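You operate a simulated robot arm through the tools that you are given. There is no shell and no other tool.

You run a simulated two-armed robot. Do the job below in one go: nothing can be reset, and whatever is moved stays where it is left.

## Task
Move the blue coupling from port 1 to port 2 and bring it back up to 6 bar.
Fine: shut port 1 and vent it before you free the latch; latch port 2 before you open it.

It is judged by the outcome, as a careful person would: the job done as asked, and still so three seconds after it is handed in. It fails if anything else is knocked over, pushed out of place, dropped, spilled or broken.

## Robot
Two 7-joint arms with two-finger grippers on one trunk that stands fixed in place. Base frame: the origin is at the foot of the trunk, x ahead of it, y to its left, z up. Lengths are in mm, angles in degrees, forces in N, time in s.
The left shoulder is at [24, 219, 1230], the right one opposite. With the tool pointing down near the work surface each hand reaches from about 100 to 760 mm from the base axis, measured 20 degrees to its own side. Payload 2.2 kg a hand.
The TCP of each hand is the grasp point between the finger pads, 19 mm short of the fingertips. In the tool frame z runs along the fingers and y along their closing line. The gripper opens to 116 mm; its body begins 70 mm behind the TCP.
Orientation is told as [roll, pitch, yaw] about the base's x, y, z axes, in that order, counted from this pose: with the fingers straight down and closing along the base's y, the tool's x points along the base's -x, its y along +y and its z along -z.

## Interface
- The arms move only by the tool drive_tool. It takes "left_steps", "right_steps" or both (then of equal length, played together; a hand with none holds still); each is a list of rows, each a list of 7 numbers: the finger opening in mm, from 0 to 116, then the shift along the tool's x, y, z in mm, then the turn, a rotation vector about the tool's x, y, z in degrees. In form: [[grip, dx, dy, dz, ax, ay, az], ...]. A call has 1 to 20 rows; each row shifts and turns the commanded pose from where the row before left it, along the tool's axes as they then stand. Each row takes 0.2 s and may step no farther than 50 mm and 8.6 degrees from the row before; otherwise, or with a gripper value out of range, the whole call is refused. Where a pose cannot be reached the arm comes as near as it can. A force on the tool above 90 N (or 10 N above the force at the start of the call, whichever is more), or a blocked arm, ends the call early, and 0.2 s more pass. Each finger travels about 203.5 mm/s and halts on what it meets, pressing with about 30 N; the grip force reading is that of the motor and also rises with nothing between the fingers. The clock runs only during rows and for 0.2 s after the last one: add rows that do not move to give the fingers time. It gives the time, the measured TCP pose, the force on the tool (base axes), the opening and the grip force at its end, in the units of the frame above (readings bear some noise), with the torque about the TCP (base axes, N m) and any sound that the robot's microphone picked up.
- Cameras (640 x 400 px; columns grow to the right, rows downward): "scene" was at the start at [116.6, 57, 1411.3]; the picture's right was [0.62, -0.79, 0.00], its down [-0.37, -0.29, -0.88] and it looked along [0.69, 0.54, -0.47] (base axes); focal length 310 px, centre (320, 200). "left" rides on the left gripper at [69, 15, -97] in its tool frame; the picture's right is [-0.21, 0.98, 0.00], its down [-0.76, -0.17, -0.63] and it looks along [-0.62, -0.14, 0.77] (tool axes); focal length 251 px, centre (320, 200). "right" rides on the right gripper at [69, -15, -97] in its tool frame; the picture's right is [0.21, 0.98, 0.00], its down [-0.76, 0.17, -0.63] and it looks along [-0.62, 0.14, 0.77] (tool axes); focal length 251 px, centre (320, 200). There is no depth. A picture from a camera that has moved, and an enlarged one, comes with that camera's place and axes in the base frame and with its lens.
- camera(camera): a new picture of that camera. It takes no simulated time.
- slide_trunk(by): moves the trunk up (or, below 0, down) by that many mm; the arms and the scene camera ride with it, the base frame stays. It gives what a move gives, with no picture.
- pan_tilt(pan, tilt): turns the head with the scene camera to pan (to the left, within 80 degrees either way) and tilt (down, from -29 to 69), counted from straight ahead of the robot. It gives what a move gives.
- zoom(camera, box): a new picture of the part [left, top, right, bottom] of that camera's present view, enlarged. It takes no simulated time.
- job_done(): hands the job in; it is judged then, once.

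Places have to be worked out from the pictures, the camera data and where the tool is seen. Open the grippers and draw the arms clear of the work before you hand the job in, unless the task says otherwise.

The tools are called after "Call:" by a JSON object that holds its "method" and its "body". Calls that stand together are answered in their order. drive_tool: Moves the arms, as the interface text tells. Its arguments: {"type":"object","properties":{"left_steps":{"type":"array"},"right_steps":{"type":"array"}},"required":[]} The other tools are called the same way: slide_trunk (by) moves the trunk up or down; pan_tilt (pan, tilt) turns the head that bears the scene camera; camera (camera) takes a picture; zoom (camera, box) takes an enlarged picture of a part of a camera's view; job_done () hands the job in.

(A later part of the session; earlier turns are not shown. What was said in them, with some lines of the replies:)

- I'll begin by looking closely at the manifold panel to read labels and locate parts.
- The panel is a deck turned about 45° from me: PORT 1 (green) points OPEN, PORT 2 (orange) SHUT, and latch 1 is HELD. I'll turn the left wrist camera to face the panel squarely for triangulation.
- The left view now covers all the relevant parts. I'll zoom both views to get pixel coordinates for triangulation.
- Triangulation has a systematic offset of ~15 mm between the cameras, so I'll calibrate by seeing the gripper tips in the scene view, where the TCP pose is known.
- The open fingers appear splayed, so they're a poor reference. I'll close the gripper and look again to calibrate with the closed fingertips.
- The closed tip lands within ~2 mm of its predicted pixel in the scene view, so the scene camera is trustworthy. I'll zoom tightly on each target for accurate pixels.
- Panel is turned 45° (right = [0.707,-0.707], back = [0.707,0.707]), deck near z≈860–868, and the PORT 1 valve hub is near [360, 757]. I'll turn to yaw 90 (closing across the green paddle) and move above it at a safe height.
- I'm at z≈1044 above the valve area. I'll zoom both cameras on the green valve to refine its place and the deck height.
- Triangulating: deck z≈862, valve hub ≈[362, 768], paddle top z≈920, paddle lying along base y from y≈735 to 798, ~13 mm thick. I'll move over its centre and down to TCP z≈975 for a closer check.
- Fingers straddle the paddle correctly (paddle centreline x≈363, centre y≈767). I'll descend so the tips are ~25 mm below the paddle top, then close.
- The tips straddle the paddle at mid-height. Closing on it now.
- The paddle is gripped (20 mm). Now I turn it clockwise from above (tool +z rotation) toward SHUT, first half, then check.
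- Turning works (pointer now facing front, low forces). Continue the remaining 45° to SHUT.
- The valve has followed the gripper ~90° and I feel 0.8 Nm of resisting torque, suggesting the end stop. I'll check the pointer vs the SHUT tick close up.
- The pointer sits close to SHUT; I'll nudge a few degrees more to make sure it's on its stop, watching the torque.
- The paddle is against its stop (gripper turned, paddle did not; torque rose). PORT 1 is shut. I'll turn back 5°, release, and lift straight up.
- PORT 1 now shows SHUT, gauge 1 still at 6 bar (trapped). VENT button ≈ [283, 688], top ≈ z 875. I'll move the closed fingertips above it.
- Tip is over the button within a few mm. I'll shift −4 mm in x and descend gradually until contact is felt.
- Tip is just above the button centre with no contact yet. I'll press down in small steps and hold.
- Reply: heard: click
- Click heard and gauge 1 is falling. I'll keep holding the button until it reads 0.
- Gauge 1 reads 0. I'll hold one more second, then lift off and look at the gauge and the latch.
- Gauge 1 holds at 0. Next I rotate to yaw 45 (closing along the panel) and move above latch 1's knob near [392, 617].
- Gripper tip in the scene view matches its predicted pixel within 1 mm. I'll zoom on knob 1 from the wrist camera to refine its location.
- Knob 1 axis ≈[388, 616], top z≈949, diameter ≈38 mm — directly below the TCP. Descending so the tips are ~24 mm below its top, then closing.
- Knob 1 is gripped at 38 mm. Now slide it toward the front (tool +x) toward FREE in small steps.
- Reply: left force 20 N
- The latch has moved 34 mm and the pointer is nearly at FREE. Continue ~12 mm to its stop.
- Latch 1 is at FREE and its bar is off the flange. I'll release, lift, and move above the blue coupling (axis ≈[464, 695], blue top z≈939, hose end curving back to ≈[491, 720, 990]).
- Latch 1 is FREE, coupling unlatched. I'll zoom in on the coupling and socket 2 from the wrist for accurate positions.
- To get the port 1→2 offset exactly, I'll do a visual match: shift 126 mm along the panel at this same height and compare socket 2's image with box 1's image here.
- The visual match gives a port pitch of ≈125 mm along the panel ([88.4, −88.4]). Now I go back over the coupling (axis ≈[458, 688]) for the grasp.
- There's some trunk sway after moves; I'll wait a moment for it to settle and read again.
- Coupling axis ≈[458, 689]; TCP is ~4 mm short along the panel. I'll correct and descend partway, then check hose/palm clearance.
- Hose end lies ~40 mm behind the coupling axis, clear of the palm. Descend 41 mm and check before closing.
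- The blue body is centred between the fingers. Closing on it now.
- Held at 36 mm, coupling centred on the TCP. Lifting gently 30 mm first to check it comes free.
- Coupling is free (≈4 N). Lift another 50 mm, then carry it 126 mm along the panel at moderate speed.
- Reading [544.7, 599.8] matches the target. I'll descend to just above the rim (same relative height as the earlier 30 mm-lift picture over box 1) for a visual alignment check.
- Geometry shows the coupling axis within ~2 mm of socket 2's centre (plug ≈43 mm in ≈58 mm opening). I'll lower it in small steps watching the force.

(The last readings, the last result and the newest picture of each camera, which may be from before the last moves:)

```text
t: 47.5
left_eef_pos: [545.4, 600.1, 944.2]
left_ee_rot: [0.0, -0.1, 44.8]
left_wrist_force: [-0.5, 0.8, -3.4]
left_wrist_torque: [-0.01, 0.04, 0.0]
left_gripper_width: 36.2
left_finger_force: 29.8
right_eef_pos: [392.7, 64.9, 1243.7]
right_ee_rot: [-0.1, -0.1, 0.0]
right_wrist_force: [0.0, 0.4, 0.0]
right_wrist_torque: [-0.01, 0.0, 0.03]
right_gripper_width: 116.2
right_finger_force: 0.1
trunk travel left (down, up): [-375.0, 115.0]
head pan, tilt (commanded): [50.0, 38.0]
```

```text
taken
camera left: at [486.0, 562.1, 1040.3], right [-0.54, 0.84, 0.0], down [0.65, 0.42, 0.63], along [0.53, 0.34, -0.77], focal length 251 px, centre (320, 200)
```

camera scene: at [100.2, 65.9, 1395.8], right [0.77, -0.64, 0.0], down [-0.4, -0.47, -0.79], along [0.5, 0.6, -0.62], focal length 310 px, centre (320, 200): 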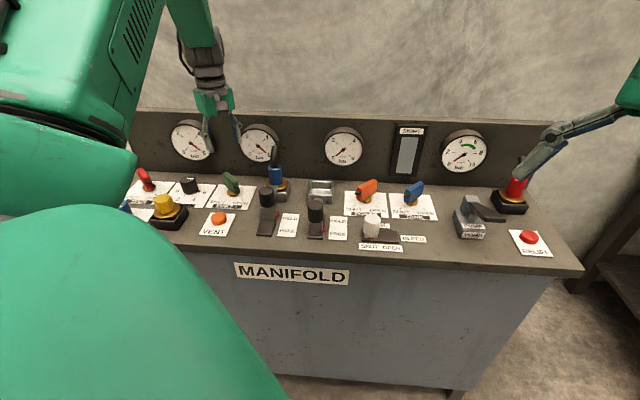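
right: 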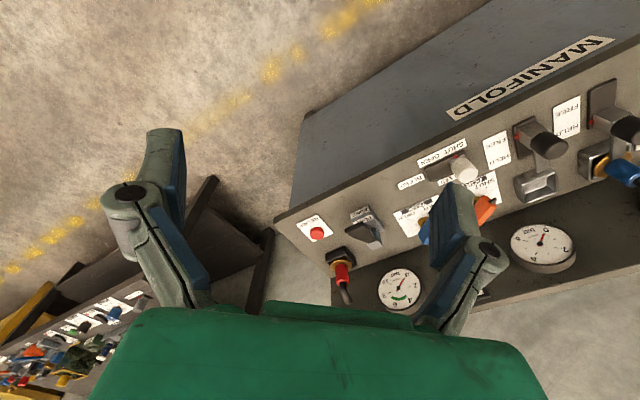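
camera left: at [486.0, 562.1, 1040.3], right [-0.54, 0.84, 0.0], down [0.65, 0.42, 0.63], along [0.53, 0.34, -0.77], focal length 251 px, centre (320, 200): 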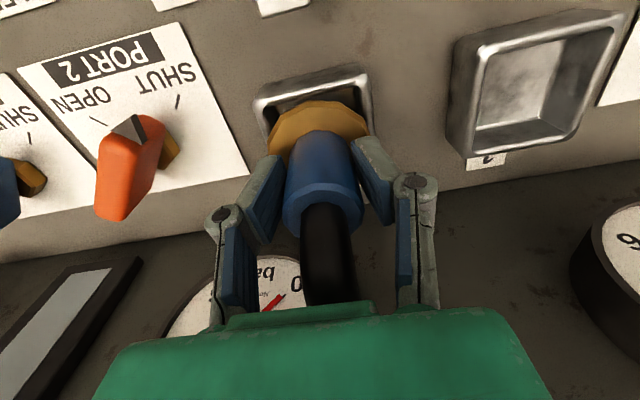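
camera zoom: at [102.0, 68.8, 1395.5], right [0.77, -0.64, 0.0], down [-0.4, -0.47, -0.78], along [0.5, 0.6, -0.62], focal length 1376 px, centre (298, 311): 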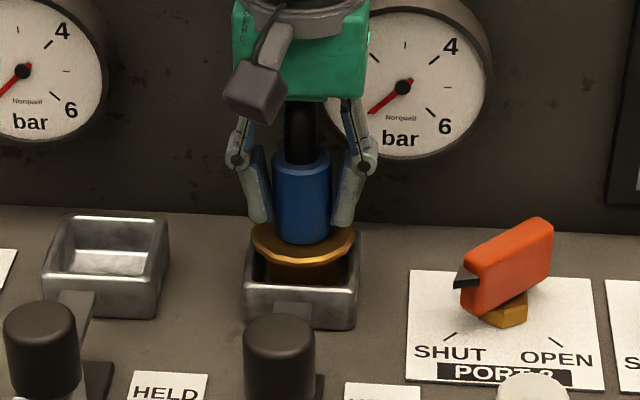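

No contact yet; the plug is inside socket 2, well centred. Lowering the last ~9 mm in 3 mm steps.

Call:
{"method": "drive_tool", "body": {"left_steps": [[5, 0, 0, 3, 0, 0, 0], [5, 0, 0, 3, 0, 0, 0], [5, 0, 0, 2, 0, 0, 0], [5, 0, 0, 0, 0, 0, 0]]}}

Call:
{"method": "zoom", "body": {"camera": "scene", "box": [285, 130, 365, 220]}}

```text
t: 48.5
left_eef_pos: [546.3, 598.9, 935.3]
left_ee_rot: [-0.1, 0.0, 44.9]
left_wrist_force: [0.2, -0.5, -4.0]
left_wrist_torque: [0.0, 0.01, 0.01]
left_gripper_width: 36.4
left_finger_force: 30.6
right_eef_pos: [392.8, 65.4, 1245.5]
right_ee_rot: [-0.1, 0.0, 0.0]
right_wrist_force: [-0.2, 0.3, -0.4]
right_wrist_torque: [0.03, 0.0, 0.03]
right_gripper_width: 116.0
right_finger_force: 0.0
trunk travel left (down, up): [-375.0, 115.0]
head pan, tilt (commanded): [50.0, 38.0]
```

```text
4.44 times, centred on (325, 175) of scene
camera zoom: at [102.0, 68.9, 1395.5], right [0.77, -0.64, 0.0], down [-0.4, -0.47, -0.78], along [0.5, 0.6, -0.62], focal length 1376 px, centre (298, 311)
```

zoom: 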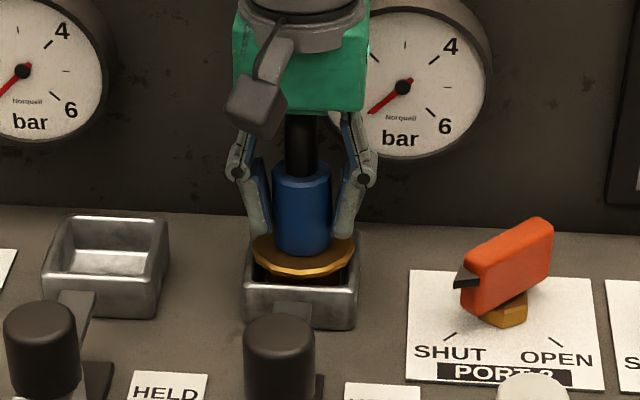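

Still carrying the full weight (−4 N), so not seated yet. Lowering in 1.5 mm steps until the weight is taken.

Call:
{"method": "drive_tool", "body": {"left_steps": [[5, 0, 0, 1.5, 0, 0, 0], [5, 0, 0, 1.5, 0, 0, 0], [5, 0, 0, 0, 0, 0, 0]]}}

Call:
{"method": "zoom", "body": {"camera": "scene", "box": [300, 160, 350, 210]}}

```text
t: 49.3
left_eef_pos: [545.1, 597.8, 935.2]
left_ee_rot: [0.0, -0.2, 44.9]
left_wrist_force: [0.1, 2.0, 6.2]
left_wrist_torque: [0.27, 0.12, -0.02]
left_gripper_width: 36.4
left_finger_force: 29.7
right_eef_pos: [392.2, 63.9, 1245.6]
right_ee_rot: [0.0, -0.1, -0.1]
right_wrist_force: [0.7, 0.0, 0.2]
right_wrist_torque: [0.01, 0.0, 0.01]
right_gripper_width: 115.7
right_finger_force: 0.1
trunk travel left (down, up): [-375.0, 115.0]
head pan, tilt (commanded): [50.0, 38.0]
```

```text
8.00 times, centred on (325, 185) of scene
camera zoom: at [100.5, 67.5, 1395.8], right [0.77, -0.64, 0.0], down [-0.4, -0.47, -0.79], along [0.5, 0.6, -0.62], focal length 2476 px, centre (280, 320)
```

zoom: 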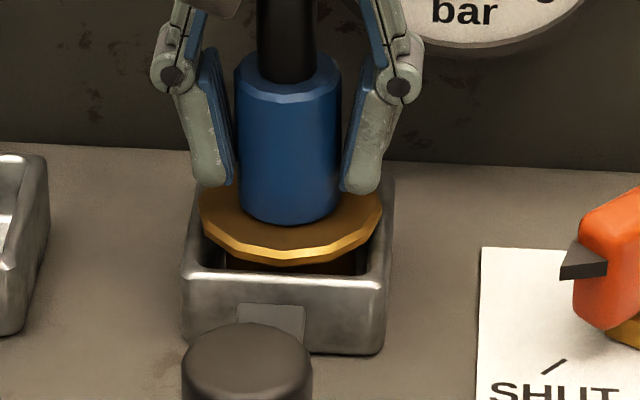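

Seated (force rose by 10 N, same height as in port 1). I'll open the fingers and lift away.

Call:
{"method": "drive_tool", "body": {"left_steps": [[5, 0, 0, -1, 0, 0, 0], [40, 0, 0, 0, 0, 0, 0], [50, 0, 0, 0, 0, 0, 0], [62, 0, 0, 0, 0, 0, 0], [75, 0, 0, 0, 0, 0, 0], [75, 0, 0, 0, 0, 0, 0]]}}

Call:
{"method": "zoom", "body": {"camera": "scene", "box": [285, 130, 365, 220]}}

Call:
{"method": "camera", "body": {"camera": "left"}}

```text
t: 50.7
left_eef_pos: [545.2, 597.7, 933.9]
left_ee_rot: [0.0, -0.1, 44.8]
left_wrist_force: [-0.1, 0.0, -0.5]
left_wrist_torque: [0.01, -0.02, 0.02]
left_gripper_width: 74.9
left_finger_force: 0.0
right_eef_pos: [392.7, 64.1, 1246.6]
right_ee_rot: [0.0, -0.2, 0.0]
right_wrist_force: [0.2, 0.4, 0.2]
right_wrist_torque: [-0.02, -0.02, 0.0]
right_gripper_width: 115.9
right_finger_force: 0.0
trunk travel left (down, up): [-375.0, 115.0]
head pan, tilt (commanded): [50.0, 38.0]
```

```text
4.44 times, centred on (325, 175) of scene
camera zoom: at [101.4, 68.1, 1395.6], right [0.77, -0.64, 0.0], down [-0.4, -0.47, -0.78], along [0.5, 0.6, -0.62], focal length 1376 px, centre (298, 311)
```

zoom: 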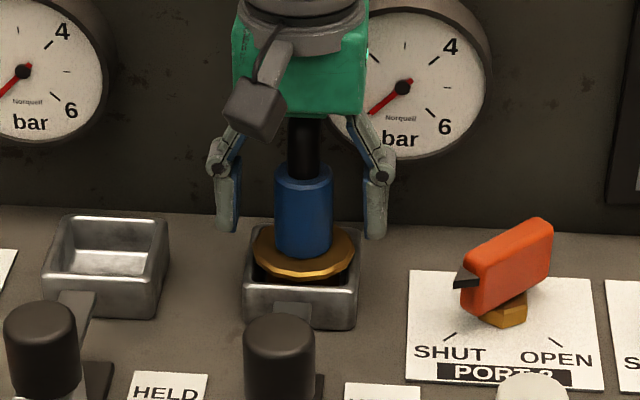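

```text
taken
camera left: at [485.1, 561.6, 1030.6], right [-0.54, 0.84, 0.0], down [0.65, 0.42, 0.63], along [0.53, 0.34, -0.77], focal length 251 px, centre (320, 200)
```

left: 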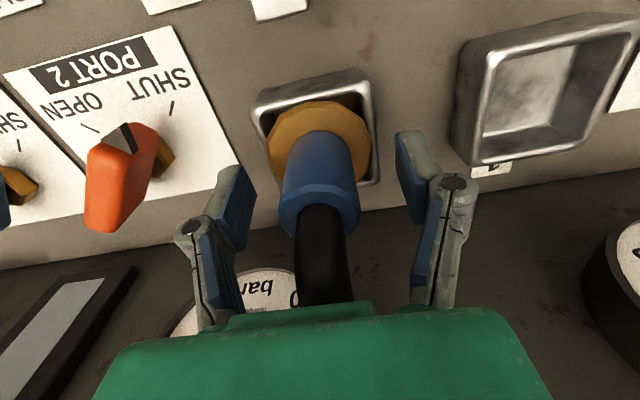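

The coupling stands squarely in socket 2 just as it did in socket 1. Lift clear and move in front to above latch 2's knob (expected ≈[443, 497]).

Call:
{"method": "drive_tool", "body": {"left_steps": [[75, 0, 0, -20, 0, 0, 0], [75, 0, 0, -40, 0, 0, 0], [75, 0, 0, -40, 0, 0, 0], [75, 0, 0, -40, 0, 0, 0], [75, 36, 0, 0, 0, 0, 0], [75, 36, 0, 0, 0, 0, 0], [75, 36, 0, 0, 0, 0, 0], [75, 36, 0, 0, 0, 0, 0], [75, 0, 0, 30, 0, 0, 0], [75, 0, 0, 0, 0, 0, 0], [75, 0, 0, 0, 0, 0, 0], [75, 0, 0, 0, 0, 0, 0]]}}

Call:
{"method": "camera", "body": {"camera": "left"}}

Call:
{"method": "zoom", "body": {"camera": "scene", "box": [250, 120, 370, 250]}}

```text
t: 53.3
left_eef_pos: [442.9, 497.2, 1046.1]
left_ee_rot: [0.0, 0.0, 44.9]
left_wrist_force: [0.9, 0.1, -0.1]
left_wrist_torque: [-0.01, 0.05, -0.02]
left_gripper_width: 75.0
left_finger_force: 0.0
right_eef_pos: [393.1, 62.4, 1245.4]
right_ee_rot: [0.1, 0.0, -0.1]
right_wrist_force: [-0.2, -0.3, -0.6]
right_wrist_torque: [0.02, 0.0, -0.02]
right_gripper_width: 116.0
right_finger_force: 0.0
trunk travel left (down, up): [-375.0, 115.0]
head pan, tilt (commanded): [50.0, 38.0]
```

```text
taken
camera left: at [383.5, 459.9, 1141.5], right [-0.54, 0.84, 0.0], down [0.65, 0.41, 0.63], along [0.53, 0.34, -0.77], focal length 251 px, centre (320, 200)
```

left: 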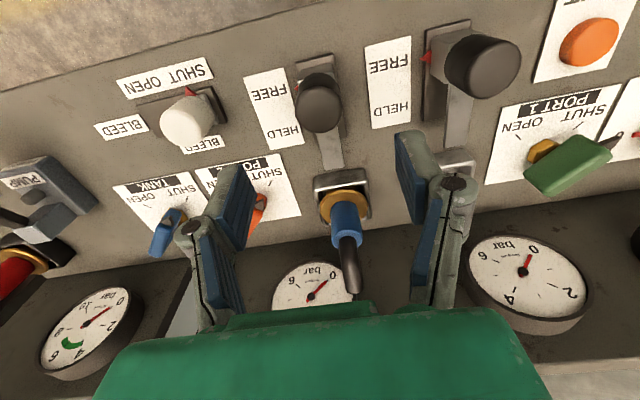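

```text
3.08 times, centred on (310, 185) of scene
camera zoom: at [101.3, 65.4, 1395.7], right [0.77, -0.64, 0.0], down [-0.4, -0.47, -0.79], along [0.5, 0.6, -0.62], focal length 952 px, centre (351, 246)
```

zoom: 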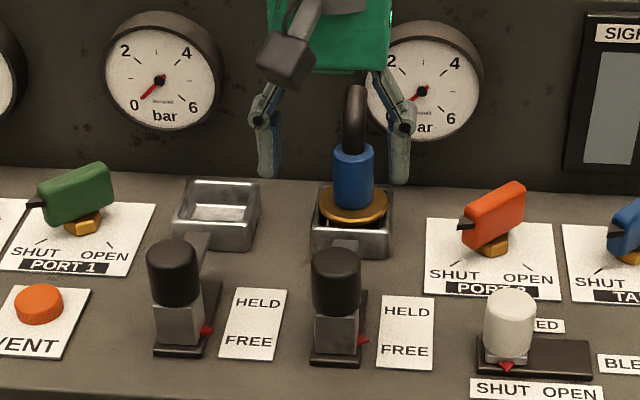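

Knob 2 is directly beneath the TCP. Descend with a slightly narrower opening and close on it.

Call:
{"method": "drive_tool", "body": {"left_steps": [[66, 2, 0, 30, 0, 0, 0], [66, 0, 0, 36, 0, 0, 0], [66, 0, 0, 36, 0, 0, 0], [66, 0, 0, 0, 0, 0, 0], [50, 0, 0, 0, 0, 0, 0], [35, 0, 0, 0, 0, 0, 0], [20, 0, 0, 0, 0, 0, 0], [20, 0, 0, 0, 0, 0, 0]]}}

Call:
{"method": "camera", "body": {"camera": "left"}}

Call:
{"method": "zoom", "body": {"camera": "scene", "box": [250, 120, 370, 250]}}

```text
t: 55.1
left_eef_pos: [443.1, 495.8, 944.0]
left_ee_rot: [0.0, -0.1, 44.9]
left_wrist_force: [-1.7, 1.0, 5.9]
left_wrist_torque: [0.14, 0.14, 0.09]
left_gripper_width: 38.7
left_finger_force: 45.1
right_eef_pos: [392.2, 64.9, 1246.4]
right_ee_rot: [0.0, 0.0, 0.1]
right_wrist_force: [-0.4, 0.0, 0.2]
right_wrist_torque: [0.0, -0.01, 0.01]
right_gripper_width: 115.8
right_finger_force: 0.0
trunk travel left (down, up): [-375.0, 115.0]
head pan, tilt (commanded): [50.0, 38.0]
```

```text
taken
camera left: at [382.9, 458.5, 1039.2], right [-0.54, 0.84, 0.0], down [0.65, 0.42, 0.63], along [0.53, 0.34, -0.77], focal length 251 px, centre (320, 200)
```

left: 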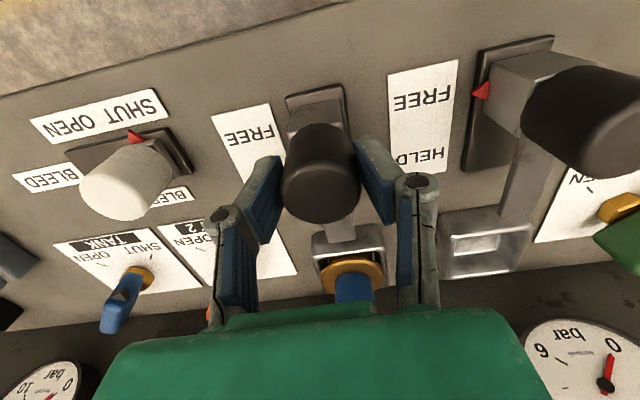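

```text
3.08 times, centred on (310, 185) of scene
camera zoom: at [100.0, 66.5, 1395.8], right [0.77, -0.64, 0.0], down [-0.4, -0.47, -0.79], along [0.5, 0.6, -0.62], focal length 952 px, centre (351, 246)
```

zoom: 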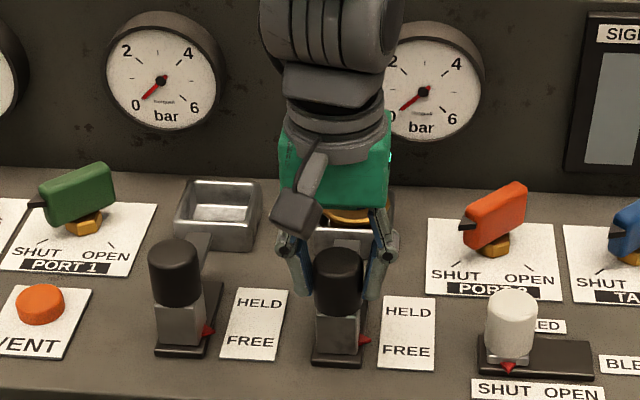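

Knob 2 is gripped (38.7 mm). Now slide it back (tool −x) toward HELD in small steps, watching for resistance.

Call:
{"method": "drive_tool", "body": {"left_steps": [[20, -8, 0, 0, 0, 0, 0], [20, -9, 0, 0, 0, 0, 0], [20, -9, 0, 0, 0, 0, 0], [20, -9, 0, 0, 0, 0, 0]]}}

Call:
{"method": "zoom", "body": {"camera": "scene", "box": [250, 120, 370, 250]}}

Call:
{"method": "camera", "body": {"camera": "left"}}

```text
t: 56.1
left_eef_pos: [466.9, 519.6, 943.7]
left_ee_rot: [0.0, -0.2, 45.0]
left_wrist_force: [2.1, 0.0, 13.0]
left_wrist_torque: [-0.82, 0.73, 0.09]
left_gripper_width: 38.5
left_finger_force: 44.7
right_eef_pos: [392.8, 63.5, 1246.3]
right_ee_rot: [0.1, -0.1, 0.0]
right_wrist_force: [-0.9, 0.2, -1.4]
right_wrist_torque: [-0.05, 0.03, 0.01]
right_gripper_width: 115.9
right_finger_force: 0.1
trunk travel left (down, up): [-375.0, 115.0]
head pan, tilt (commanded): [50.0, 38.0]
```

```text
3.08 times, centred on (310, 185) of scene
camera zoom: at [100.0, 65.5, 1396.0], right [0.77, -0.64, 0.0], down [-0.4, -0.47, -0.79], along [0.5, 0.6, -0.62], focal length 952 px, centre (351, 246)
```

zoom: 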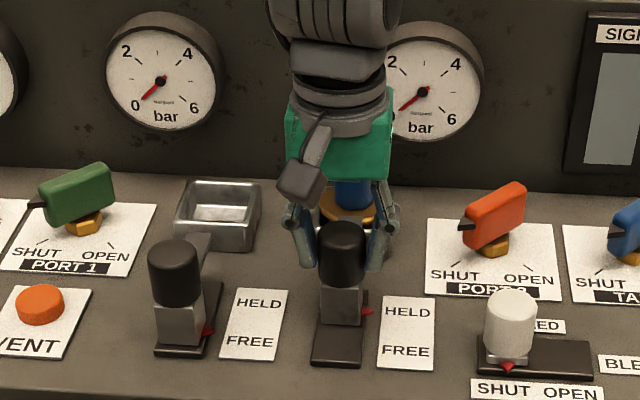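

```text
taken
camera left: at [406.5, 482.2, 1039.1], right [-0.54, 0.84, 0.0], down [0.65, 0.41, 0.63], along [0.54, 0.34, -0.77], focal length 251 px, centre (320, 200)
```

left: 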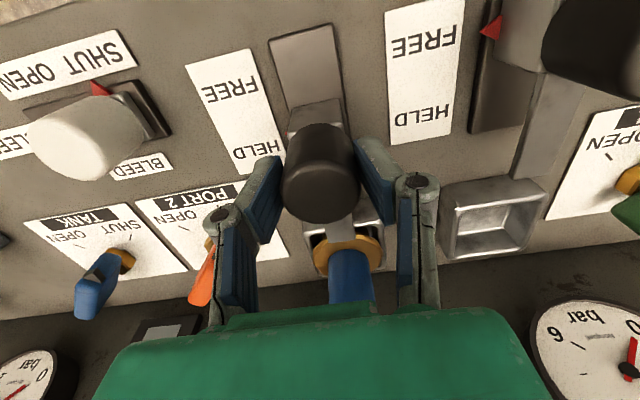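

Pointer is near HELD; the bar is reaching over the flange. Continue to the end stop in 4 mm steps.

Call:
{"method": "drive_tool", "body": {"left_steps": [[20, -4, 0, 0, 0, 0, 0], [20, -4, 0, 0, 0, 0, 0], [20, -3, 0, 0, 0, 0, 0]]}}

Call:
{"method": "zoom", "body": {"camera": "scene", "box": [250, 120, 370, 250]}}

Call:
{"method": "camera", "body": {"camera": "left"}}

```text
t: 56.9
left_eef_pos: [473.3, 527.4, 942.7]
left_ee_rot: [0.0, -0.3, 44.9]
left_wrist_force: [1.4, -2.3, 18.0]
left_wrist_torque: [0.34, -0.73, -0.08]
left_gripper_width: 38.6
left_finger_force: 45.4
right_eef_pos: [391.9, 63.3, 1246.8]
right_ee_rot: [0.1, -0.1, 0.0]
right_wrist_force: [0.3, 1.2, 0.3]
right_wrist_torque: [-0.05, -0.01, 0.02]
right_gripper_width: 116.1
right_finger_force: 0.1
trunk travel left (down, up): [-375.0, 115.0]
head pan, tilt (commanded): [50.0, 38.0]
```

```text
3.08 times, centred on (310, 185) of scene
camera zoom: at [98.5, 62.9, 1396.2], right [0.77, -0.64, 0.0], down [-0.4, -0.47, -0.79], along [0.51, 0.6, -0.62], focal length 952 px, centre (351, 246)
```

zoom: 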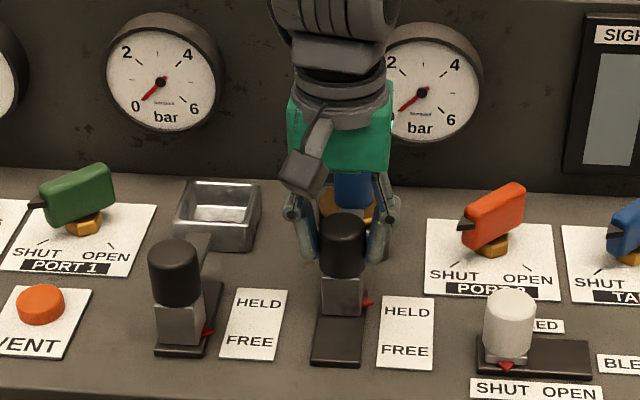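

```text
taken
camera left: at [414.0, 489.7, 1038.9], right [-0.54, 0.84, 0.0], down [0.65, 0.41, 0.64], along [0.54, 0.34, -0.77], focal length 251 px, centre (320, 200)
```

left: 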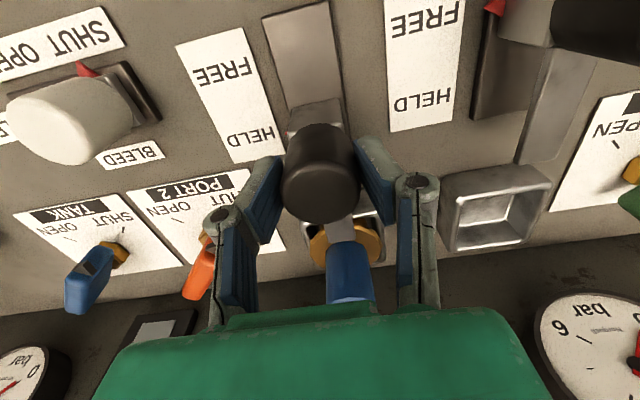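

The view matches the original latch-1 HELD view almost exactly. A final 2 mm nudge to confirm the stop, then I'll release.

Call:
{"method": "drive_tool", "body": {"left_steps": [[20, -1.5, 0, 0, 0, 0, 0], [20, -1.5, 0, 0, 0, 0, 0], [20, 0, 0, 0, 0, 0, 0]]}}

Call:
{"method": "zoom", "body": {"camera": "scene", "box": [290, 150, 370, 245]}}

```text
t: 57.7
left_eef_pos: [473.3, 527.4, 942.5]
left_ee_rot: [0.1, 0.0, 44.9]
left_wrist_force: [-10.7, -16.1, 10.7]
left_wrist_torque: [-0.07, -0.22, -0.01]
left_gripper_width: 38.5
left_finger_force: 44.9
right_eef_pos: [390.6, 60.0, 1246.3]
right_ee_rot: [0.2, -0.1, 0.0]
right_wrist_force: [1.0, -0.1, -0.5]
right_wrist_torque: [-0.02, 0.01, 0.06]
right_gripper_width: 115.8
right_finger_force: 0.1
trunk travel left (down, up): [-375.0, 115.0]
head pan, tilt (commanded): [50.0, 38.0]
```

```text
4.21 times, centred on (330, 198) of scene
camera zoom: at [97.4, 59.4, 1396.3], right [0.77, -0.64, 0.0], down [-0.4, -0.47, -0.79], along [0.51, 0.61, -0.61], focal length 1303 px, centre (278, 210)
```

zoom: 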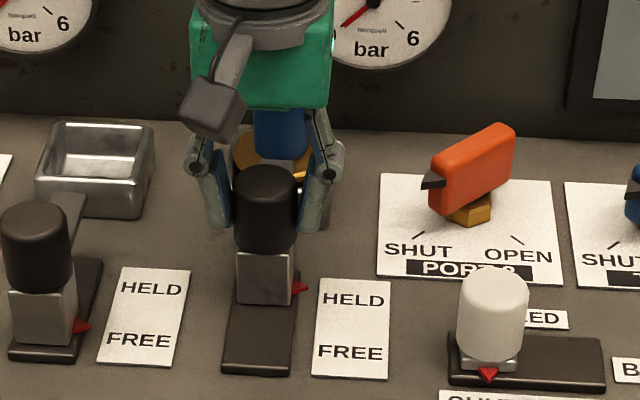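

Stop felt (≈19 N) and the pointer is at HELD. I'll relax, release, lift, turn to yaw 0 and move toward the PORT 2 valve (rough S estimate [628, 500]).

Call:
{"method": "drive_tool", "body": {"left_steps": [[20, 2, 0, 0, 0, 0, 0], [50, 0, 0, 0, 0, 0, 0], [70, 0, 0, 0, 0, 0, 0], [70, 0, 0, -30, 0, 0, 0], [70, 0, 0, -40, 0, 0, 0], [70, 0, 0, -40, 0, 0, 0], [70, 0, 0, 0, 0, 0, 7.5], [60, 0, 0, 0, 0, 0, 7.5], [60, 0, 0, 0, 0, 0, 7.5], [60, 0, 0, 0, 0, 0, 7.5], [60, 0, 0, 0, 0, 0, 7.5], [60, 0, 0, 0, 0, 0, 7.5], [60, -33, -7, 0, 0, 0, 0], [60, -33, -7, 0, 0, 0, 0], [60, -33, -7, 0, 0, 0, 0], [60, -33, -6, 0, 0, 0, 0], [60, 0, 0, 0, 0, 0, 0], [60, 0, 0, 0, 0, 0, 0], [60, 0, 0, 0, 0, 0, 0]]}}

Call:
{"method": "camera", "body": {"camera": "left"}}

Call:
{"method": "zoom", "body": {"camera": "scene", "box": [280, 100, 420, 250]}}

```text
t: 61.7
left_eef_pos: [609.8, 503.7, 1051.1]
left_ee_rot: [0.0, 0.0, -0.1]
left_wrist_force: [0.6, 1.0, -0.2]
left_wrist_torque: [-0.02, -0.03, -0.02]
left_gripper_width: 59.9
left_finger_force: 0.0
right_eef_pos: [393.9, 64.3, 1244.5]
right_ee_rot: [0.0, 0.0, 0.0]
right_wrist_force: [1.2, 0.2, -0.2]
right_wrist_torque: [0.02, 0.01, 0.01]
right_gripper_width: 116.1
right_finger_force: 0.1
trunk travel left (down, up): [-375.0, 115.0]
head pan, tilt (commanded): [50.0, 38.0]
```

```text
taken
camera left: at [539.8, 520.0, 1146.7], right [0.22, 0.98, 0.0], down [0.76, -0.17, 0.63], along [0.62, -0.14, -0.77], focal length 251 px, centre (320, 200)
```

left: 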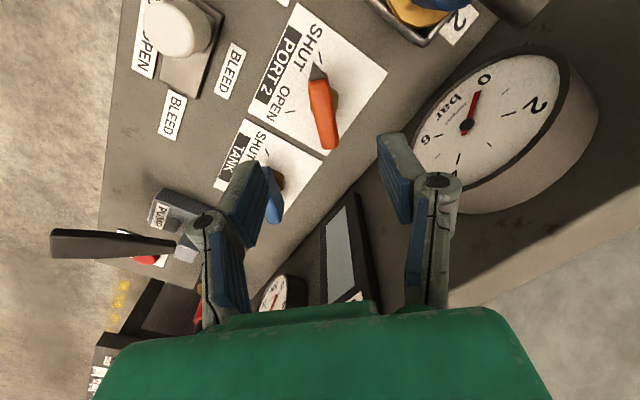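

```text
2.67 times, centred on (350, 175) of scene
camera zoom: at [102.5, 66.4, 1395.6], right [0.77, -0.64, 0.0], down [-0.4, -0.47, -0.78], along [0.5, 0.6, -0.62], focal length 825 px, centre (240, 267)
```

zoom: 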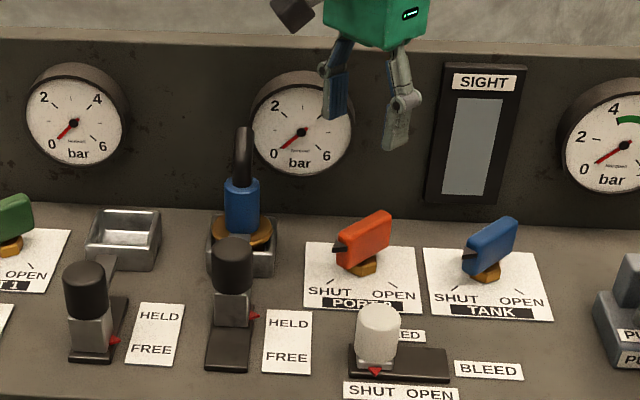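

Latch 2 is HELD over the flange. Wrist view puts the orange paddle at x≈593–657, y≈503. Zoom to refine.

Call:
{"method": "zoom", "body": {"camera": "left", "box": [240, 0, 400, 160]}}

```text
2.50 times, centred on (320, 80) of left
camera zoom: at [539.8, 520.0, 1146.7], right [0.22, 0.98, 0.0], down [0.76, -0.17, 0.63], along [0.62, -0.14, -0.77], focal length 629 px, centre (320, 500)
```

zoom: 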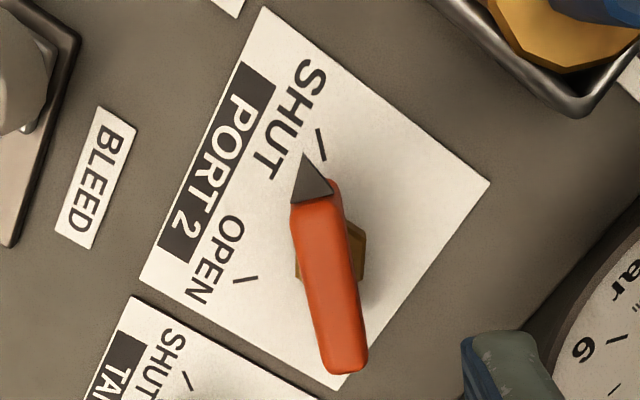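

Hub ≈[628.5, 503.5]. Move over it and down to TCP z≈972 with 50 mm opening for a final check.

Call:
{"method": "drive_tool", "body": {"left_steps": [[50, -9, 0, 10, 0, 0, 0], [50, -9, 0, 20, 0, 0, 0], [50, 0, 0, 25, 0, 0, 0], [50, 0, 0, 24, 0, 0, 0], [50, 0, 0, 0, 0, 0, 0], [50, 0, 0, 0, 0, 0, 0], [50, 0, 0, 0, 0, 0, 0]]}}

Call:
{"method": "camera", "body": {"camera": "left"}}

Call:
{"method": "zoom", "body": {"camera": "scene", "box": [310, 110, 420, 220]}}

```text
t: 63.3
left_eef_pos: [624.9, 501.2, 974.0]
left_ee_rot: [0.0, 0.0, -0.1]
left_wrist_force: [-0.2, 0.1, -0.5]
left_wrist_torque: [-0.02, 0.0, -0.01]
left_gripper_width: 50.2
left_finger_force: 0.0
right_eef_pos: [393.2, 65.8, 1245.1]
right_ee_rot: [0.0, 0.0, 0.0]
right_wrist_force: [-0.2, -0.3, -0.3]
right_wrist_torque: [0.04, -0.01, -0.01]
right_gripper_width: 115.9
right_finger_force: 0.1
trunk travel left (down, up): [-375.0, 115.0]
head pan, tilt (commanded): [50.0, 38.0]
```

```text
taken
camera left: at [555.9, 517.7, 1068.8], right [0.22, 0.98, 0.0], down [0.76, -0.17, 0.63], along [0.62, -0.14, -0.77], focal length 251 px, centre (320, 200)
```

left: 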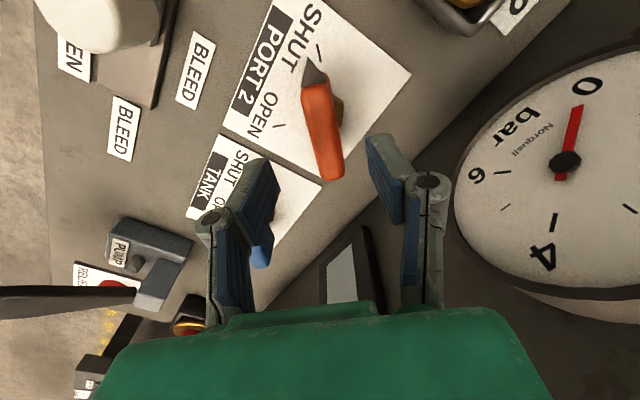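

```text
3.64 times, centred on (365, 165) of scene
camera zoom: at [102.1, 67.3, 1395.6], right [0.77, -0.64, 0.0], down [-0.4, -0.47, -0.78], along [0.5, 0.6, -0.62], focal length 1125 px, centre (156, 327)
```

zoom: 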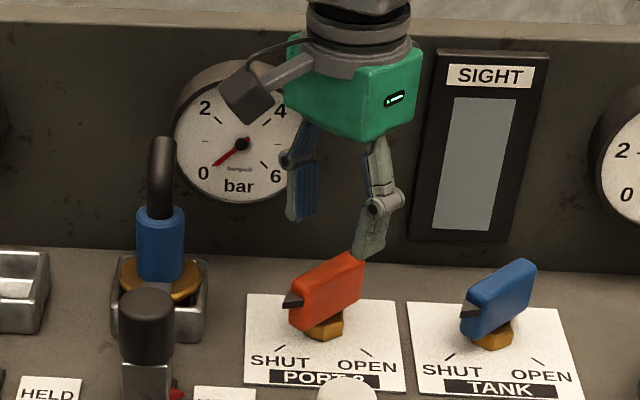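

Paddle is nearly centred; small correction (+2 mm y, +2 mm x) and descend to grip height.

Call:
{"method": "drive_tool", "body": {"left_steps": [[50, -2, 2, 15, 0, 0, 0], [50, 0, 0, 20, 0, 0, 0], [50, 0, 0, 20, 0, 0, 0], [50, 0, 0, 6, 0, 0, 0], [50, 0, 0, 0, 0, 0, 0], [50, 0, 0, 0, 0, 0, 0]]}}

Call:
{"method": "camera", "body": {"camera": "left"}}

Call:
{"method": "zoom", "body": {"camera": "scene", "box": [310, 110, 420, 220]}}

```text
t: 64.7
left_eef_pos: [626.1, 504.2, 913.0]
left_ee_rot: [0.0, -0.1, -0.1]
left_wrist_force: [-0.2, 0.3, -0.9]
left_wrist_torque: [0.0, 0.01, -0.01]
left_gripper_width: 49.8
left_finger_force: 0.0
right_eef_pos: [392.2, 64.0, 1245.8]
right_ee_rot: [0.0, 0.0, 0.0]
right_wrist_force: [0.0, -0.2, 0.4]
right_wrist_torque: [0.04, -0.03, -0.01]
right_gripper_width: 116.1
right_finger_force: 0.1
trunk travel left (down, up): [-375.0, 115.0]
head pan, tilt (commanded): [50.0, 38.0]
```

```text
taken
camera left: at [558.6, 521.2, 1008.8], right [0.22, 0.98, 0.0], down [0.76, -0.17, 0.63], along [0.62, -0.14, -0.77], focal length 251 px, centre (320, 200)
```

left: 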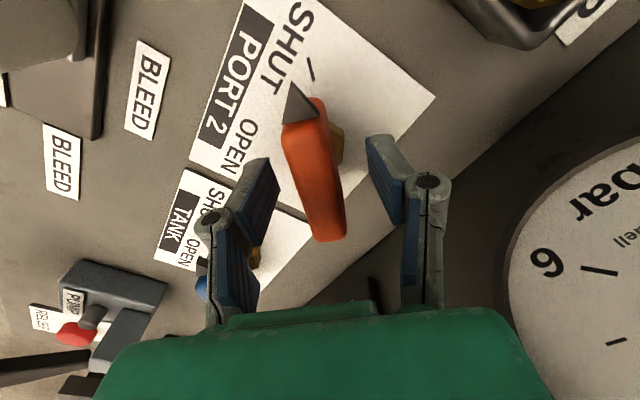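

```text
3.64 times, centred on (365, 165) of scene
camera zoom: at [102.0, 67.5, 1395.6], right [0.77, -0.64, 0.0], down [-0.4, -0.47, -0.78], along [0.5, 0.6, -0.62], focal length 1125 px, centre (156, 327)
```

zoom: 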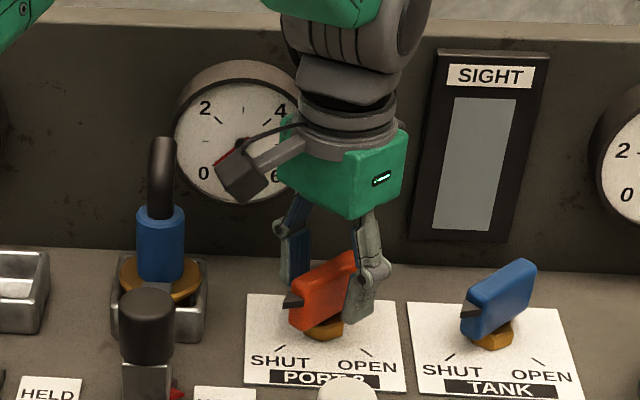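

Fingers straddle the orange paddle just as with port 1. Closing on it.

Call:
{"method": "drive_tool", "body": {"left_steps": [[30, 0, 0, 1, 0, 0, 0], [12, 0, 0, 0, 0, 0, 0], [0, 0, 0, 0, 0, 0, 0], [0, 0, 0, 0, 0, 0, 0]]}}

Call:
{"method": "camera", "body": {"camera": "left"}}

```text
t: 65.7
left_eef_pos: [627.4, 503.9, 911.0]
left_ee_rot: [-0.1, 0.0, 0.0]
left_wrist_force: [0.2, -4.3, -1.0]
left_wrist_torque: [-0.11, -0.15, 0.13]
left_gripper_width: 20.0
left_finger_force: 44.6
right_eef_pos: [391.9, 64.2, 1245.5]
right_ee_rot: [0.1, 0.0, 0.1]
right_wrist_force: [-0.4, 0.1, 1.0]
right_wrist_torque: [-0.01, -0.04, 0.01]
right_gripper_width: 115.9
right_finger_force: 0.1
trunk travel left (down, up): [-375.0, 115.0]
head pan, tilt (commanded): [50.0, 38.0]
```

```text
taken
camera left: at [558.2, 520.4, 1007.8], right [0.22, 0.98, 0.0], down [0.76, -0.17, 0.63], along [0.62, -0.14, -0.77], focal length 251 px, centre (320, 200)
```

left: 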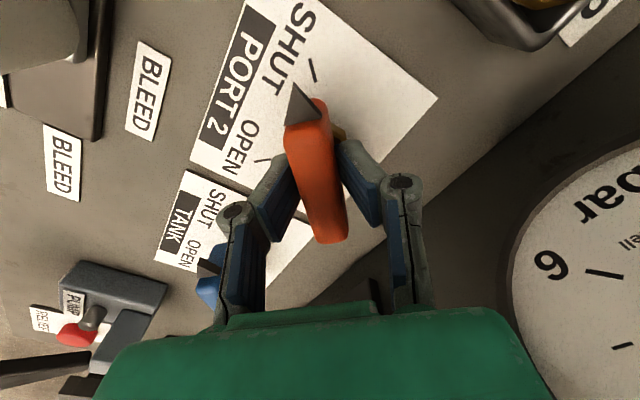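

PORT 2 paddle gripped. Port 2 is latched (pointer HELD), so I now turn it counter-clockwise toward OPEN, first 45°.

Call:
{"method": "drive_tool", "body": {"left_steps": [[0, 0, 0, 0, 0, 0, -7.5], [0, 0, 0, 0, 0, 0, -7.5], [0, 0, 0, 0, 0, 0, -7.5], [0, 0, 0, 0, 0, 0, -7.5], [0, 0, 0, 0, 0, 0, -7.5], [0, 0, 0, 0, 0, 0, -7.5]]}}

Call:
{"method": "zoom", "body": {"camera": "scene", "box": [260, 110, 420, 250]}}

```text
t: 67.1
left_eef_pos: [626.9, 503.6, 911.6]
left_ee_rot: [-0.1, 0.0, 45.1]
left_wrist_force: [1.6, -7.9, 0.6]
left_wrist_torque: [-0.63, 0.66, 0.0]
left_gripper_width: 20.0
left_finger_force: 45.3
right_eef_pos: [392.7, 63.8, 1245.6]
right_ee_rot: [0.0, 0.0, 0.0]
right_wrist_force: [0.5, 0.5, -0.6]
right_wrist_torque: [0.0, -0.01, -0.03]
right_gripper_width: 116.2
right_finger_force: 0.0
trunk travel left (down, up): [-375.0, 115.0]
head pan, tilt (commanded): [50.0, 38.0]
```

```text
2.86 times, centred on (340, 180) of scene
camera zoom: at [102.2, 64.4, 1395.8], right [0.77, -0.64, 0.0], down [-0.4, -0.47, -0.79], along [0.5, 0.6, -0.62], focal length 884 px, centre (263, 257)
```

zoom: 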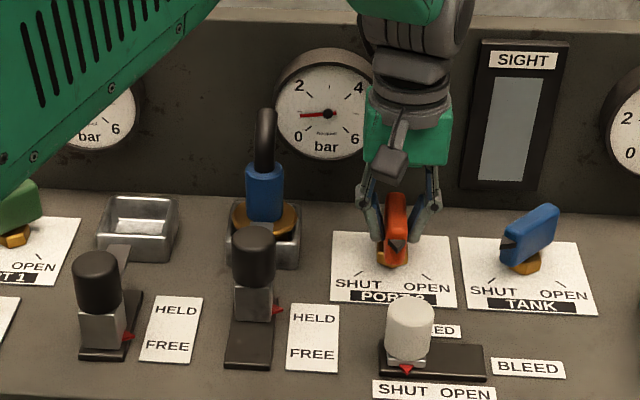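

Gauge 2 is starting to rise. Continue the remaining 45° to the OPEN stop.

Call:
{"method": "drive_tool", "body": {"left_steps": [[0, 0, 0, 0, 0, 0, -7.5], [0, 0, 0, 0, 0, 0, -7.5], [0, 0, 0, 0, 0, 0, -7.5], [0, 0, 0, 0, 0, 0, -7.5], [0, 0, 0, 0, 0, 0, -7.5], [0, 0, 0, 0, 0, 0, -7.5], [0, 0, 0, 0, 0, 0, -3]]}}

Call:
{"method": "zoom", "body": {"camera": "scene", "box": [260, 110, 420, 250]}}

Call:
{"method": "camera", "body": {"camera": "left"}}

```text
t: 68.7
left_eef_pos: [627.8, 504.1, 912.6]
left_ee_rot: [-0.2, -0.1, 93.0]
left_wrist_force: [7.5, -7.5, 3.6]
left_wrist_torque: [-0.1, -0.08, -1.27]
left_gripper_width: 20.8
left_finger_force: 44.5
right_eef_pos: [392.8, 64.5, 1245.3]
right_ee_rot: [0.1, 0.0, 0.0]
right_wrist_force: [0.6, -0.4, 0.7]
right_wrist_torque: [0.0, -0.02, 0.0]
right_gripper_width: 115.9
right_finger_force: 0.0
trunk travel left (down, up): [-375.0, 115.0]
head pan, tilt (commanded): [50.0, 38.0]
```

```text
2.86 times, centred on (340, 180) of scene
camera zoom: at [102.8, 63.8, 1395.8], right [0.77, -0.64, 0.0], down [-0.4, -0.47, -0.79], along [0.5, 0.6, -0.62], focal length 884 px, centre (263, 257)
```

zoom: 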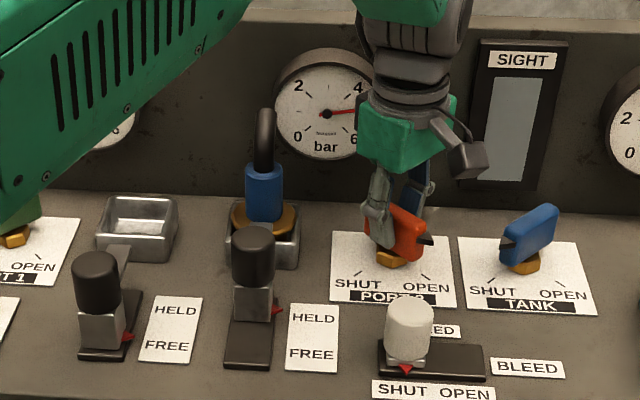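

```text
taken
camera left: at [615.9, 434.7, 1007.7], right [-0.99, 0.17, 0.0], down [0.13, 0.76, 0.64], along [0.11, 0.63, -0.77], focal length 251 px, centre (320, 200)
```

left: 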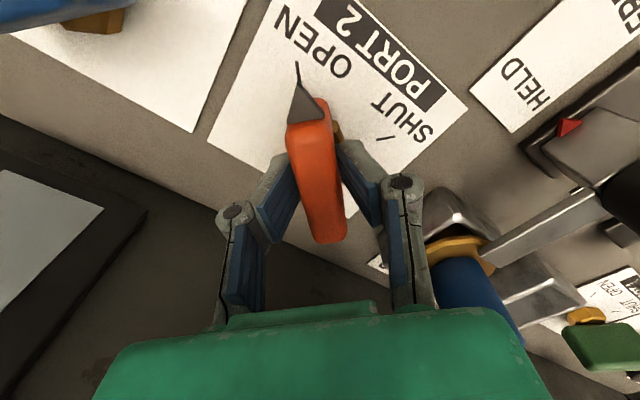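

End stop felt and pointer at OPEN; gauge 2 is climbing and the latch bar is over the flange. I'll ease back 3°, release, lift and check the gauge.

Call:
{"method": "drive_tool", "body": {"left_steps": [[0, 0, 0, 0, 0, 0, 3], [30, 0, 0, 0, 0, 0, 0], [50, 0, 0, 0, 0, 0, 0], [50, 0, 0, 0, 0, 0, 0], [50, 0, 0, -25, 0, 0, 0], [50, 0, 0, -40, 0, 0, 0], [50, 0, 0, -40, 0, 0, 0], [50, 0, 0, -40, 0, 0, 0], [50, 0, 0, 0, 0, 0, 0], [50, 0, 0, 0, 0, 0, 0]]}}

Call:
{"method": "camera", "body": {"camera": "scene"}}

Call:
{"method": "zoom", "body": {"camera": "scene", "box": [230, 110, 430, 250]}}

```text
t: 70.9
left_eef_pos: [628.9, 504.0, 1052.9]
left_ee_rot: [0.0, 0.0, 90.0]
left_wrist_force: [-1.0, -0.4, -0.4]
left_wrist_torque: [-0.04, 0.0, -0.04]
left_gripper_width: 50.0
left_finger_force: 0.0
right_eef_pos: [392.8, 65.1, 1245.6]
right_ee_rot: [0.1, 0.0, 0.0]
right_wrist_force: [-0.4, -0.6, -0.8]
right_wrist_torque: [-0.01, 0.02, 0.0]
right_gripper_width: 116.1
right_finger_force: 0.1
trunk travel left (down, up): [-375.0, 115.0]
head pan, tilt (commanded): [50.0, 38.0]
```

```text
taken
camera scene: at [102.1, 67.3, 1395.6], right [0.77, -0.64, 0.0], down [-0.4, -0.47, -0.78], along [0.5, 0.6, -0.62], focal length 310 px, centre (320, 200)
```

scene: 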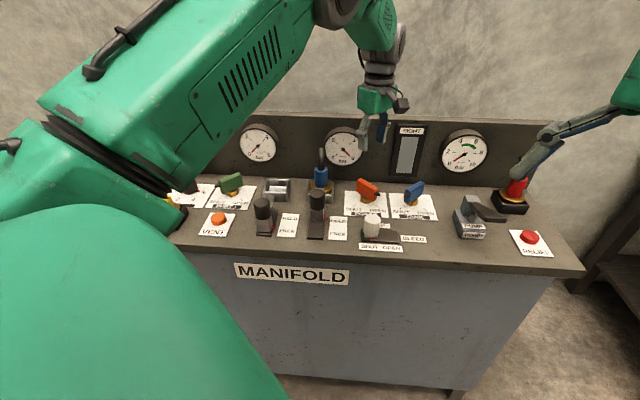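

```text
2.86 times, centred on (330, 180) of scene
camera zoom: at [102.1, 67.3, 1395.6], right [0.77, -0.64, 0.0], down [-0.4, -0.47, -0.78], along [0.5, 0.6, -0.62], focal length 884 px, centre (291, 257)
```

zoom: 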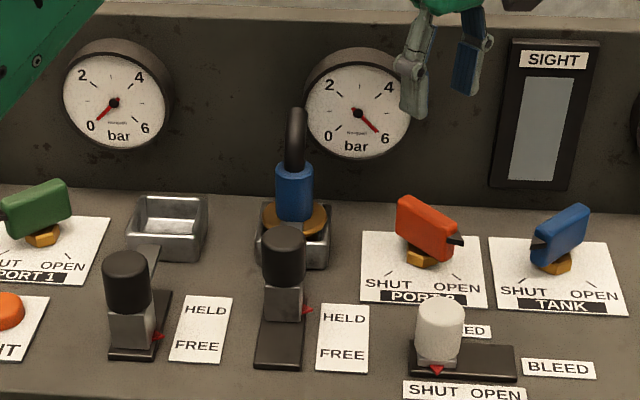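

Gauge 2 now reads 6 bar, gauge 1 is at 0. I'll retract the left arm to near its start pose, clear of the panel.

Call:
{"method": "drive_tool", "body": {"left_steps": [[50, 0, 0, -45, 0, 0, 0], [50, 0, 0, -45, 0, 0, 0], [50, 0, 0, -45, 0, 0, 0], [60, 0, 0, 0, 0, 0, 7.5], [60, 0, 0, 0, 0, 0, 7.5], [60, 0, 0, 0, 0, 0, 7.5], [60, 0, 0, 0, 0, 0, 7.5], [60, 0, 0, 0, 0, 0, 7.5], [60, 0, 0, 0, 0, 0, 7.5], [60, 0, 0, 0, 0, 0, 7.5], [60, 0, 0, 0, 0, 0, 7.5], [60, 0, 0, 0, 0, 0, 7.5], [60, 0, 0, 0, 0, 0, 7.5], [60, 0, 0, 0, 0, 0, 7.5], [60, 0, 0, 0, 0, 0, 7.5], [80, 40, 4, 0, 0, 0, 0], [100, 40, 4, 0, 0, 0, 0], [116, 40, 4, 0, 0, 0, 0], [116, 40, 4, 0, 0, 0, 0], [116, 40, 4, 0, 0, 0, 0]]}}

Call:
{"method": "camera", "body": {"camera": "scene"}}

Call:
{"method": "camera", "body": {"camera": "left"}}

```text
t: 75.1
left_eef_pos: [422.6, 525.2, 1192.9]
left_ee_rot: [-0.1, -0.2, -0.1]
left_wrist_force: [0.1, -0.1, 0.4]
left_wrist_torque: [0.02, -0.04, -0.01]
left_gripper_width: 115.9
left_finger_force: 0.1
right_eef_pos: [389.6, 65.4, 1245.4]
right_ee_rot: [0.0, -0.2, 0.0]
right_wrist_force: [0.2, -0.2, -0.1]
right_wrist_torque: [0.0, -0.03, 0.0]
right_gripper_width: 115.8
right_finger_force: 0.1
trunk travel left (down, up): [-375.0, 115.0]
head pan, tilt (commanded): [50.0, 38.0]
```

```text
taken
camera scene: at [97.2, 67.8, 1396.0], right [0.77, -0.64, 0.0], down [-0.4, -0.47, -0.79], along [0.51, 0.6, -0.62], focal length 310 px, centre (320, 200)
```

scene: 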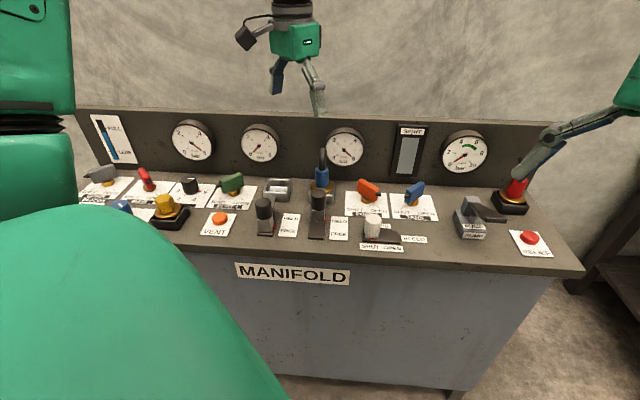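

```text
taken
camera left: at [351.9, 540.8, 1288.3], right [0.22, 0.98, 0.0], down [0.75, -0.17, 0.63], along [0.62, -0.14, -0.77], focal length 251 px, centre (320, 200)
```

left: 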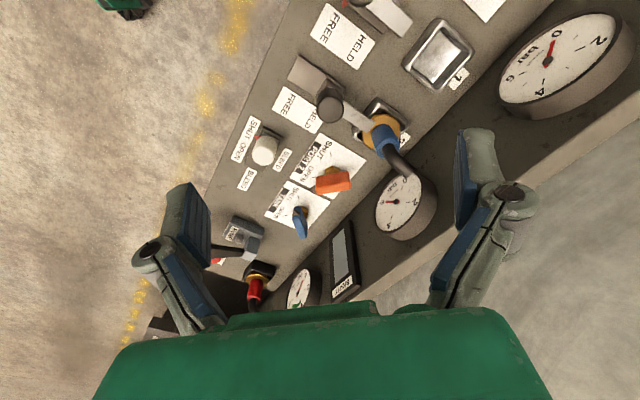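

The arm is clear. I'll check the gauges and the final state of the panel in detail before handing in.

Call:
{"method": "zoom", "body": {"camera": "scene", "box": [150, 110, 280, 250]}}

Call:
{"method": "zoom", "body": {"camera": "scene", "box": [240, 115, 370, 250]}}

Call:
{"method": "zoom", "body": {"camera": "scene", "box": [350, 115, 560, 260]}}

Call:
{"method": "zoom", "body": {"camera": "left", "box": [280, 40, 440, 240]}}

```text
2.86 times, centred on (215, 180) of scene
camera zoom: at [97.2, 67.8, 1396.0], right [0.77, -0.64, 0.0], down [-0.4, -0.47, -0.79], along [0.51, 0.6, -0.62], focal length 884 px, centre (620, 257)
```

zoom: 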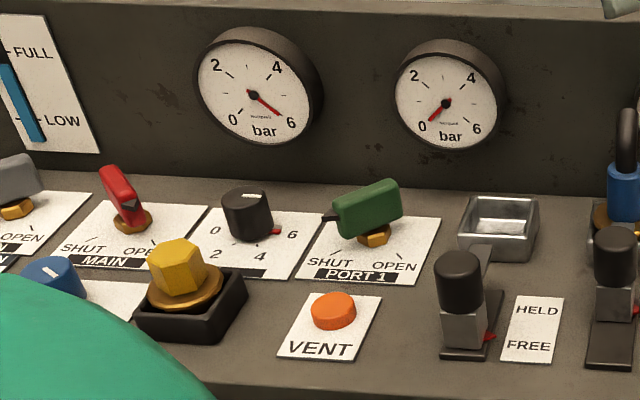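

```text
2.96 times, centred on (305, 182) of scene
camera zoom: at [97.2, 67.8, 1396.0], right [0.77, -0.64, 0.0], down [-0.4, -0.47, -0.79], along [0.51, 0.6, -0.62], focal length 917 px, centre (364, 252)
```

zoom: 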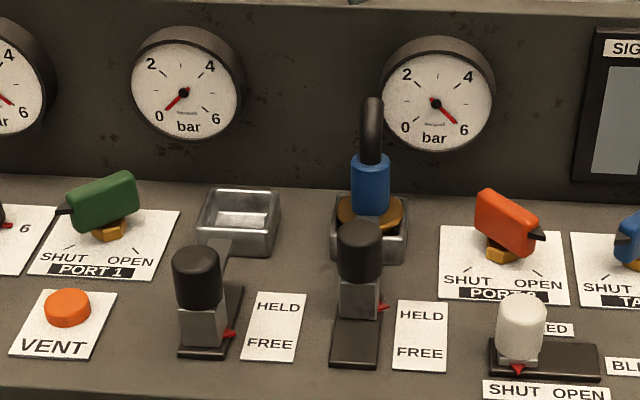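

```text
2.76 times, centred on (455, 188) of scene
camera zoom: at [97.2, 67.8, 1396.0], right [0.77, -0.64, 0.0], down [-0.4, -0.47, -0.79], along [0.51, 0.6, -0.62], focal length 854 px, centre (-52, 234)
```

zoom: 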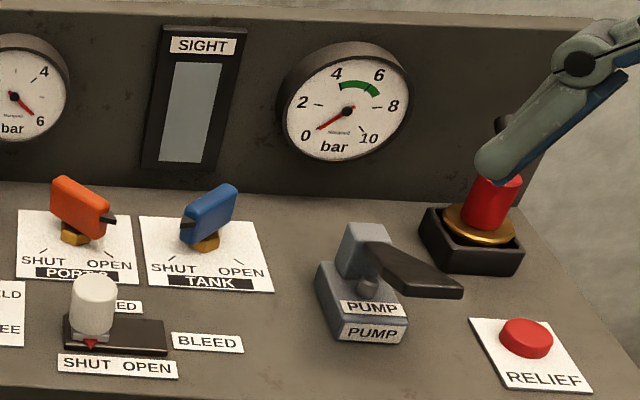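

```text
2.00 times, centred on (360, 140) of left
camera zoom: at [351.9, 540.8, 1288.3], right [0.22, 0.98, 0.0], down [0.75, -0.17, 0.63], along [0.62, -0.14, -0.77], focal length 503 px, centre (240, 320)
```

zoom: 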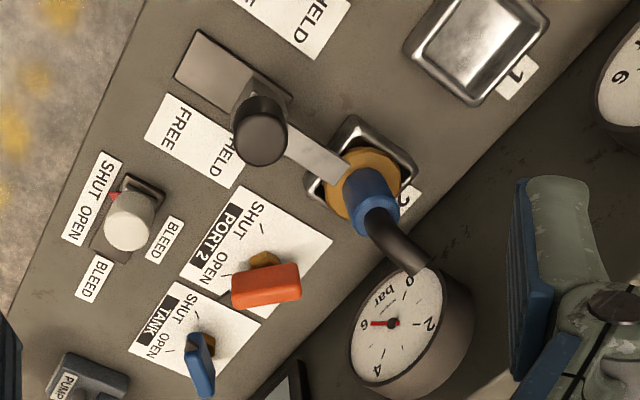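

Everything is as wanted: coupling in port 2 under the latch bar, gauge 2 at 6 bar, PORT 1 shut at 0, other controls untouched. A short wait to confirm it holds.

Call:
{"method": "drive_tool", "body": {"left_steps": [[116, 0, 0, 0, 0, 0, 0], [116, 0, 0, 0, 0, 0, 0], [116, 0, 0, 0, 0, 0, 0], [116, 0, 0, 0, 0, 0, 0], [116, 0, 0, 0, 0, 0, 0], [116, 0, 0, 0, 0, 0, 0], [116, 0, 0, 0, 0, 0, 0], [116, 0, 0, 0, 0, 0, 0], [116, 0, 0, 0, 0, 0, 0], [116, 0, 0, 0, 0, 0, 0]]}}

Call:
{"method": "zoom", "body": {"camera": "scene", "box": [150, 110, 380, 250]}}

```text
t: 77.3
left_eef_pos: [423.5, 524.7, 1191.3]
left_ee_rot: [0.1, -0.1, -0.1]
left_wrist_force: [0.4, -0.1, -0.7]
left_wrist_torque: [0.03, 0.0, 0.02]
left_gripper_width: 115.8
left_finger_force: 0.2
right_eef_pos: [392.0, 64.4, 1245.8]
right_ee_rot: [0.0, -0.1, 0.0]
right_wrist_force: [-1.0, 0.6, -0.1]
right_wrist_torque: [0.01, 0.0, 0.01]
right_gripper_width: 116.2
right_finger_force: 0.0
trunk travel left (down, up): [-375.0, 115.0]
head pan, tilt (commanded): [50.0, 38.0]
```

```text
2.78 times, centred on (265, 180) of scene
camera zoom: at [100.2, 67.5, 1395.7], right [0.77, -0.64, 0.0], down [-0.4, -0.47, -0.79], along [0.5, 0.6, -0.62], focal length 861 px, centre (473, 256)
```

zoom: 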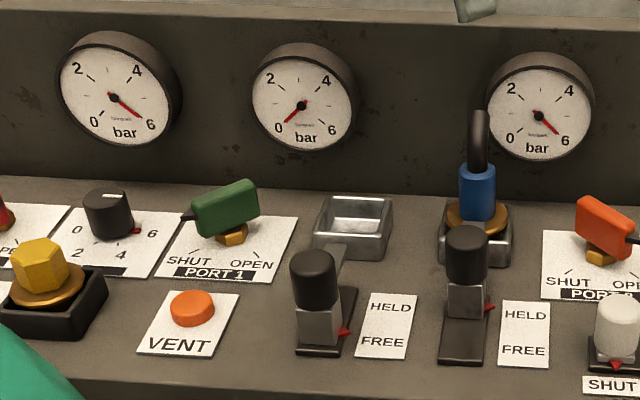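

Gauge 2 holds steady at 6 bar, gauge 1 at 0, latch 2 HELD, and both arms are open and clear. Handing in.

Call:
{"method": "job_done", "body": {}}

```text
The job is handed in.
```

The blue coupling is now in port 2 and latched, and gauge 2 reads a steady 6 bar. Port 1 is shut and reads 0. I've handed the job in, but no verdict has come back.

I followed the order you set:

1. **Shut and vent:** I turned the PORT 1 valve to its shut stop, then held VENT until gauge 1 fell from 6 to 0.
2. **Free and move:** I slid latch 1 to FREE, lifted the coupling out and lowered it into socket 2 until its weight was taken.
3. **Latch, then open:** I pushed latch 2 to its HELD stop, with the bar over the coupling's flange. Only then did I turn PORT 2 to its open stop.

Before handing in I watched the gauges for about two more seconds and nothing changed. I didn't touch any of the other controls. Both grippers are open and the arms are clear of the panel.
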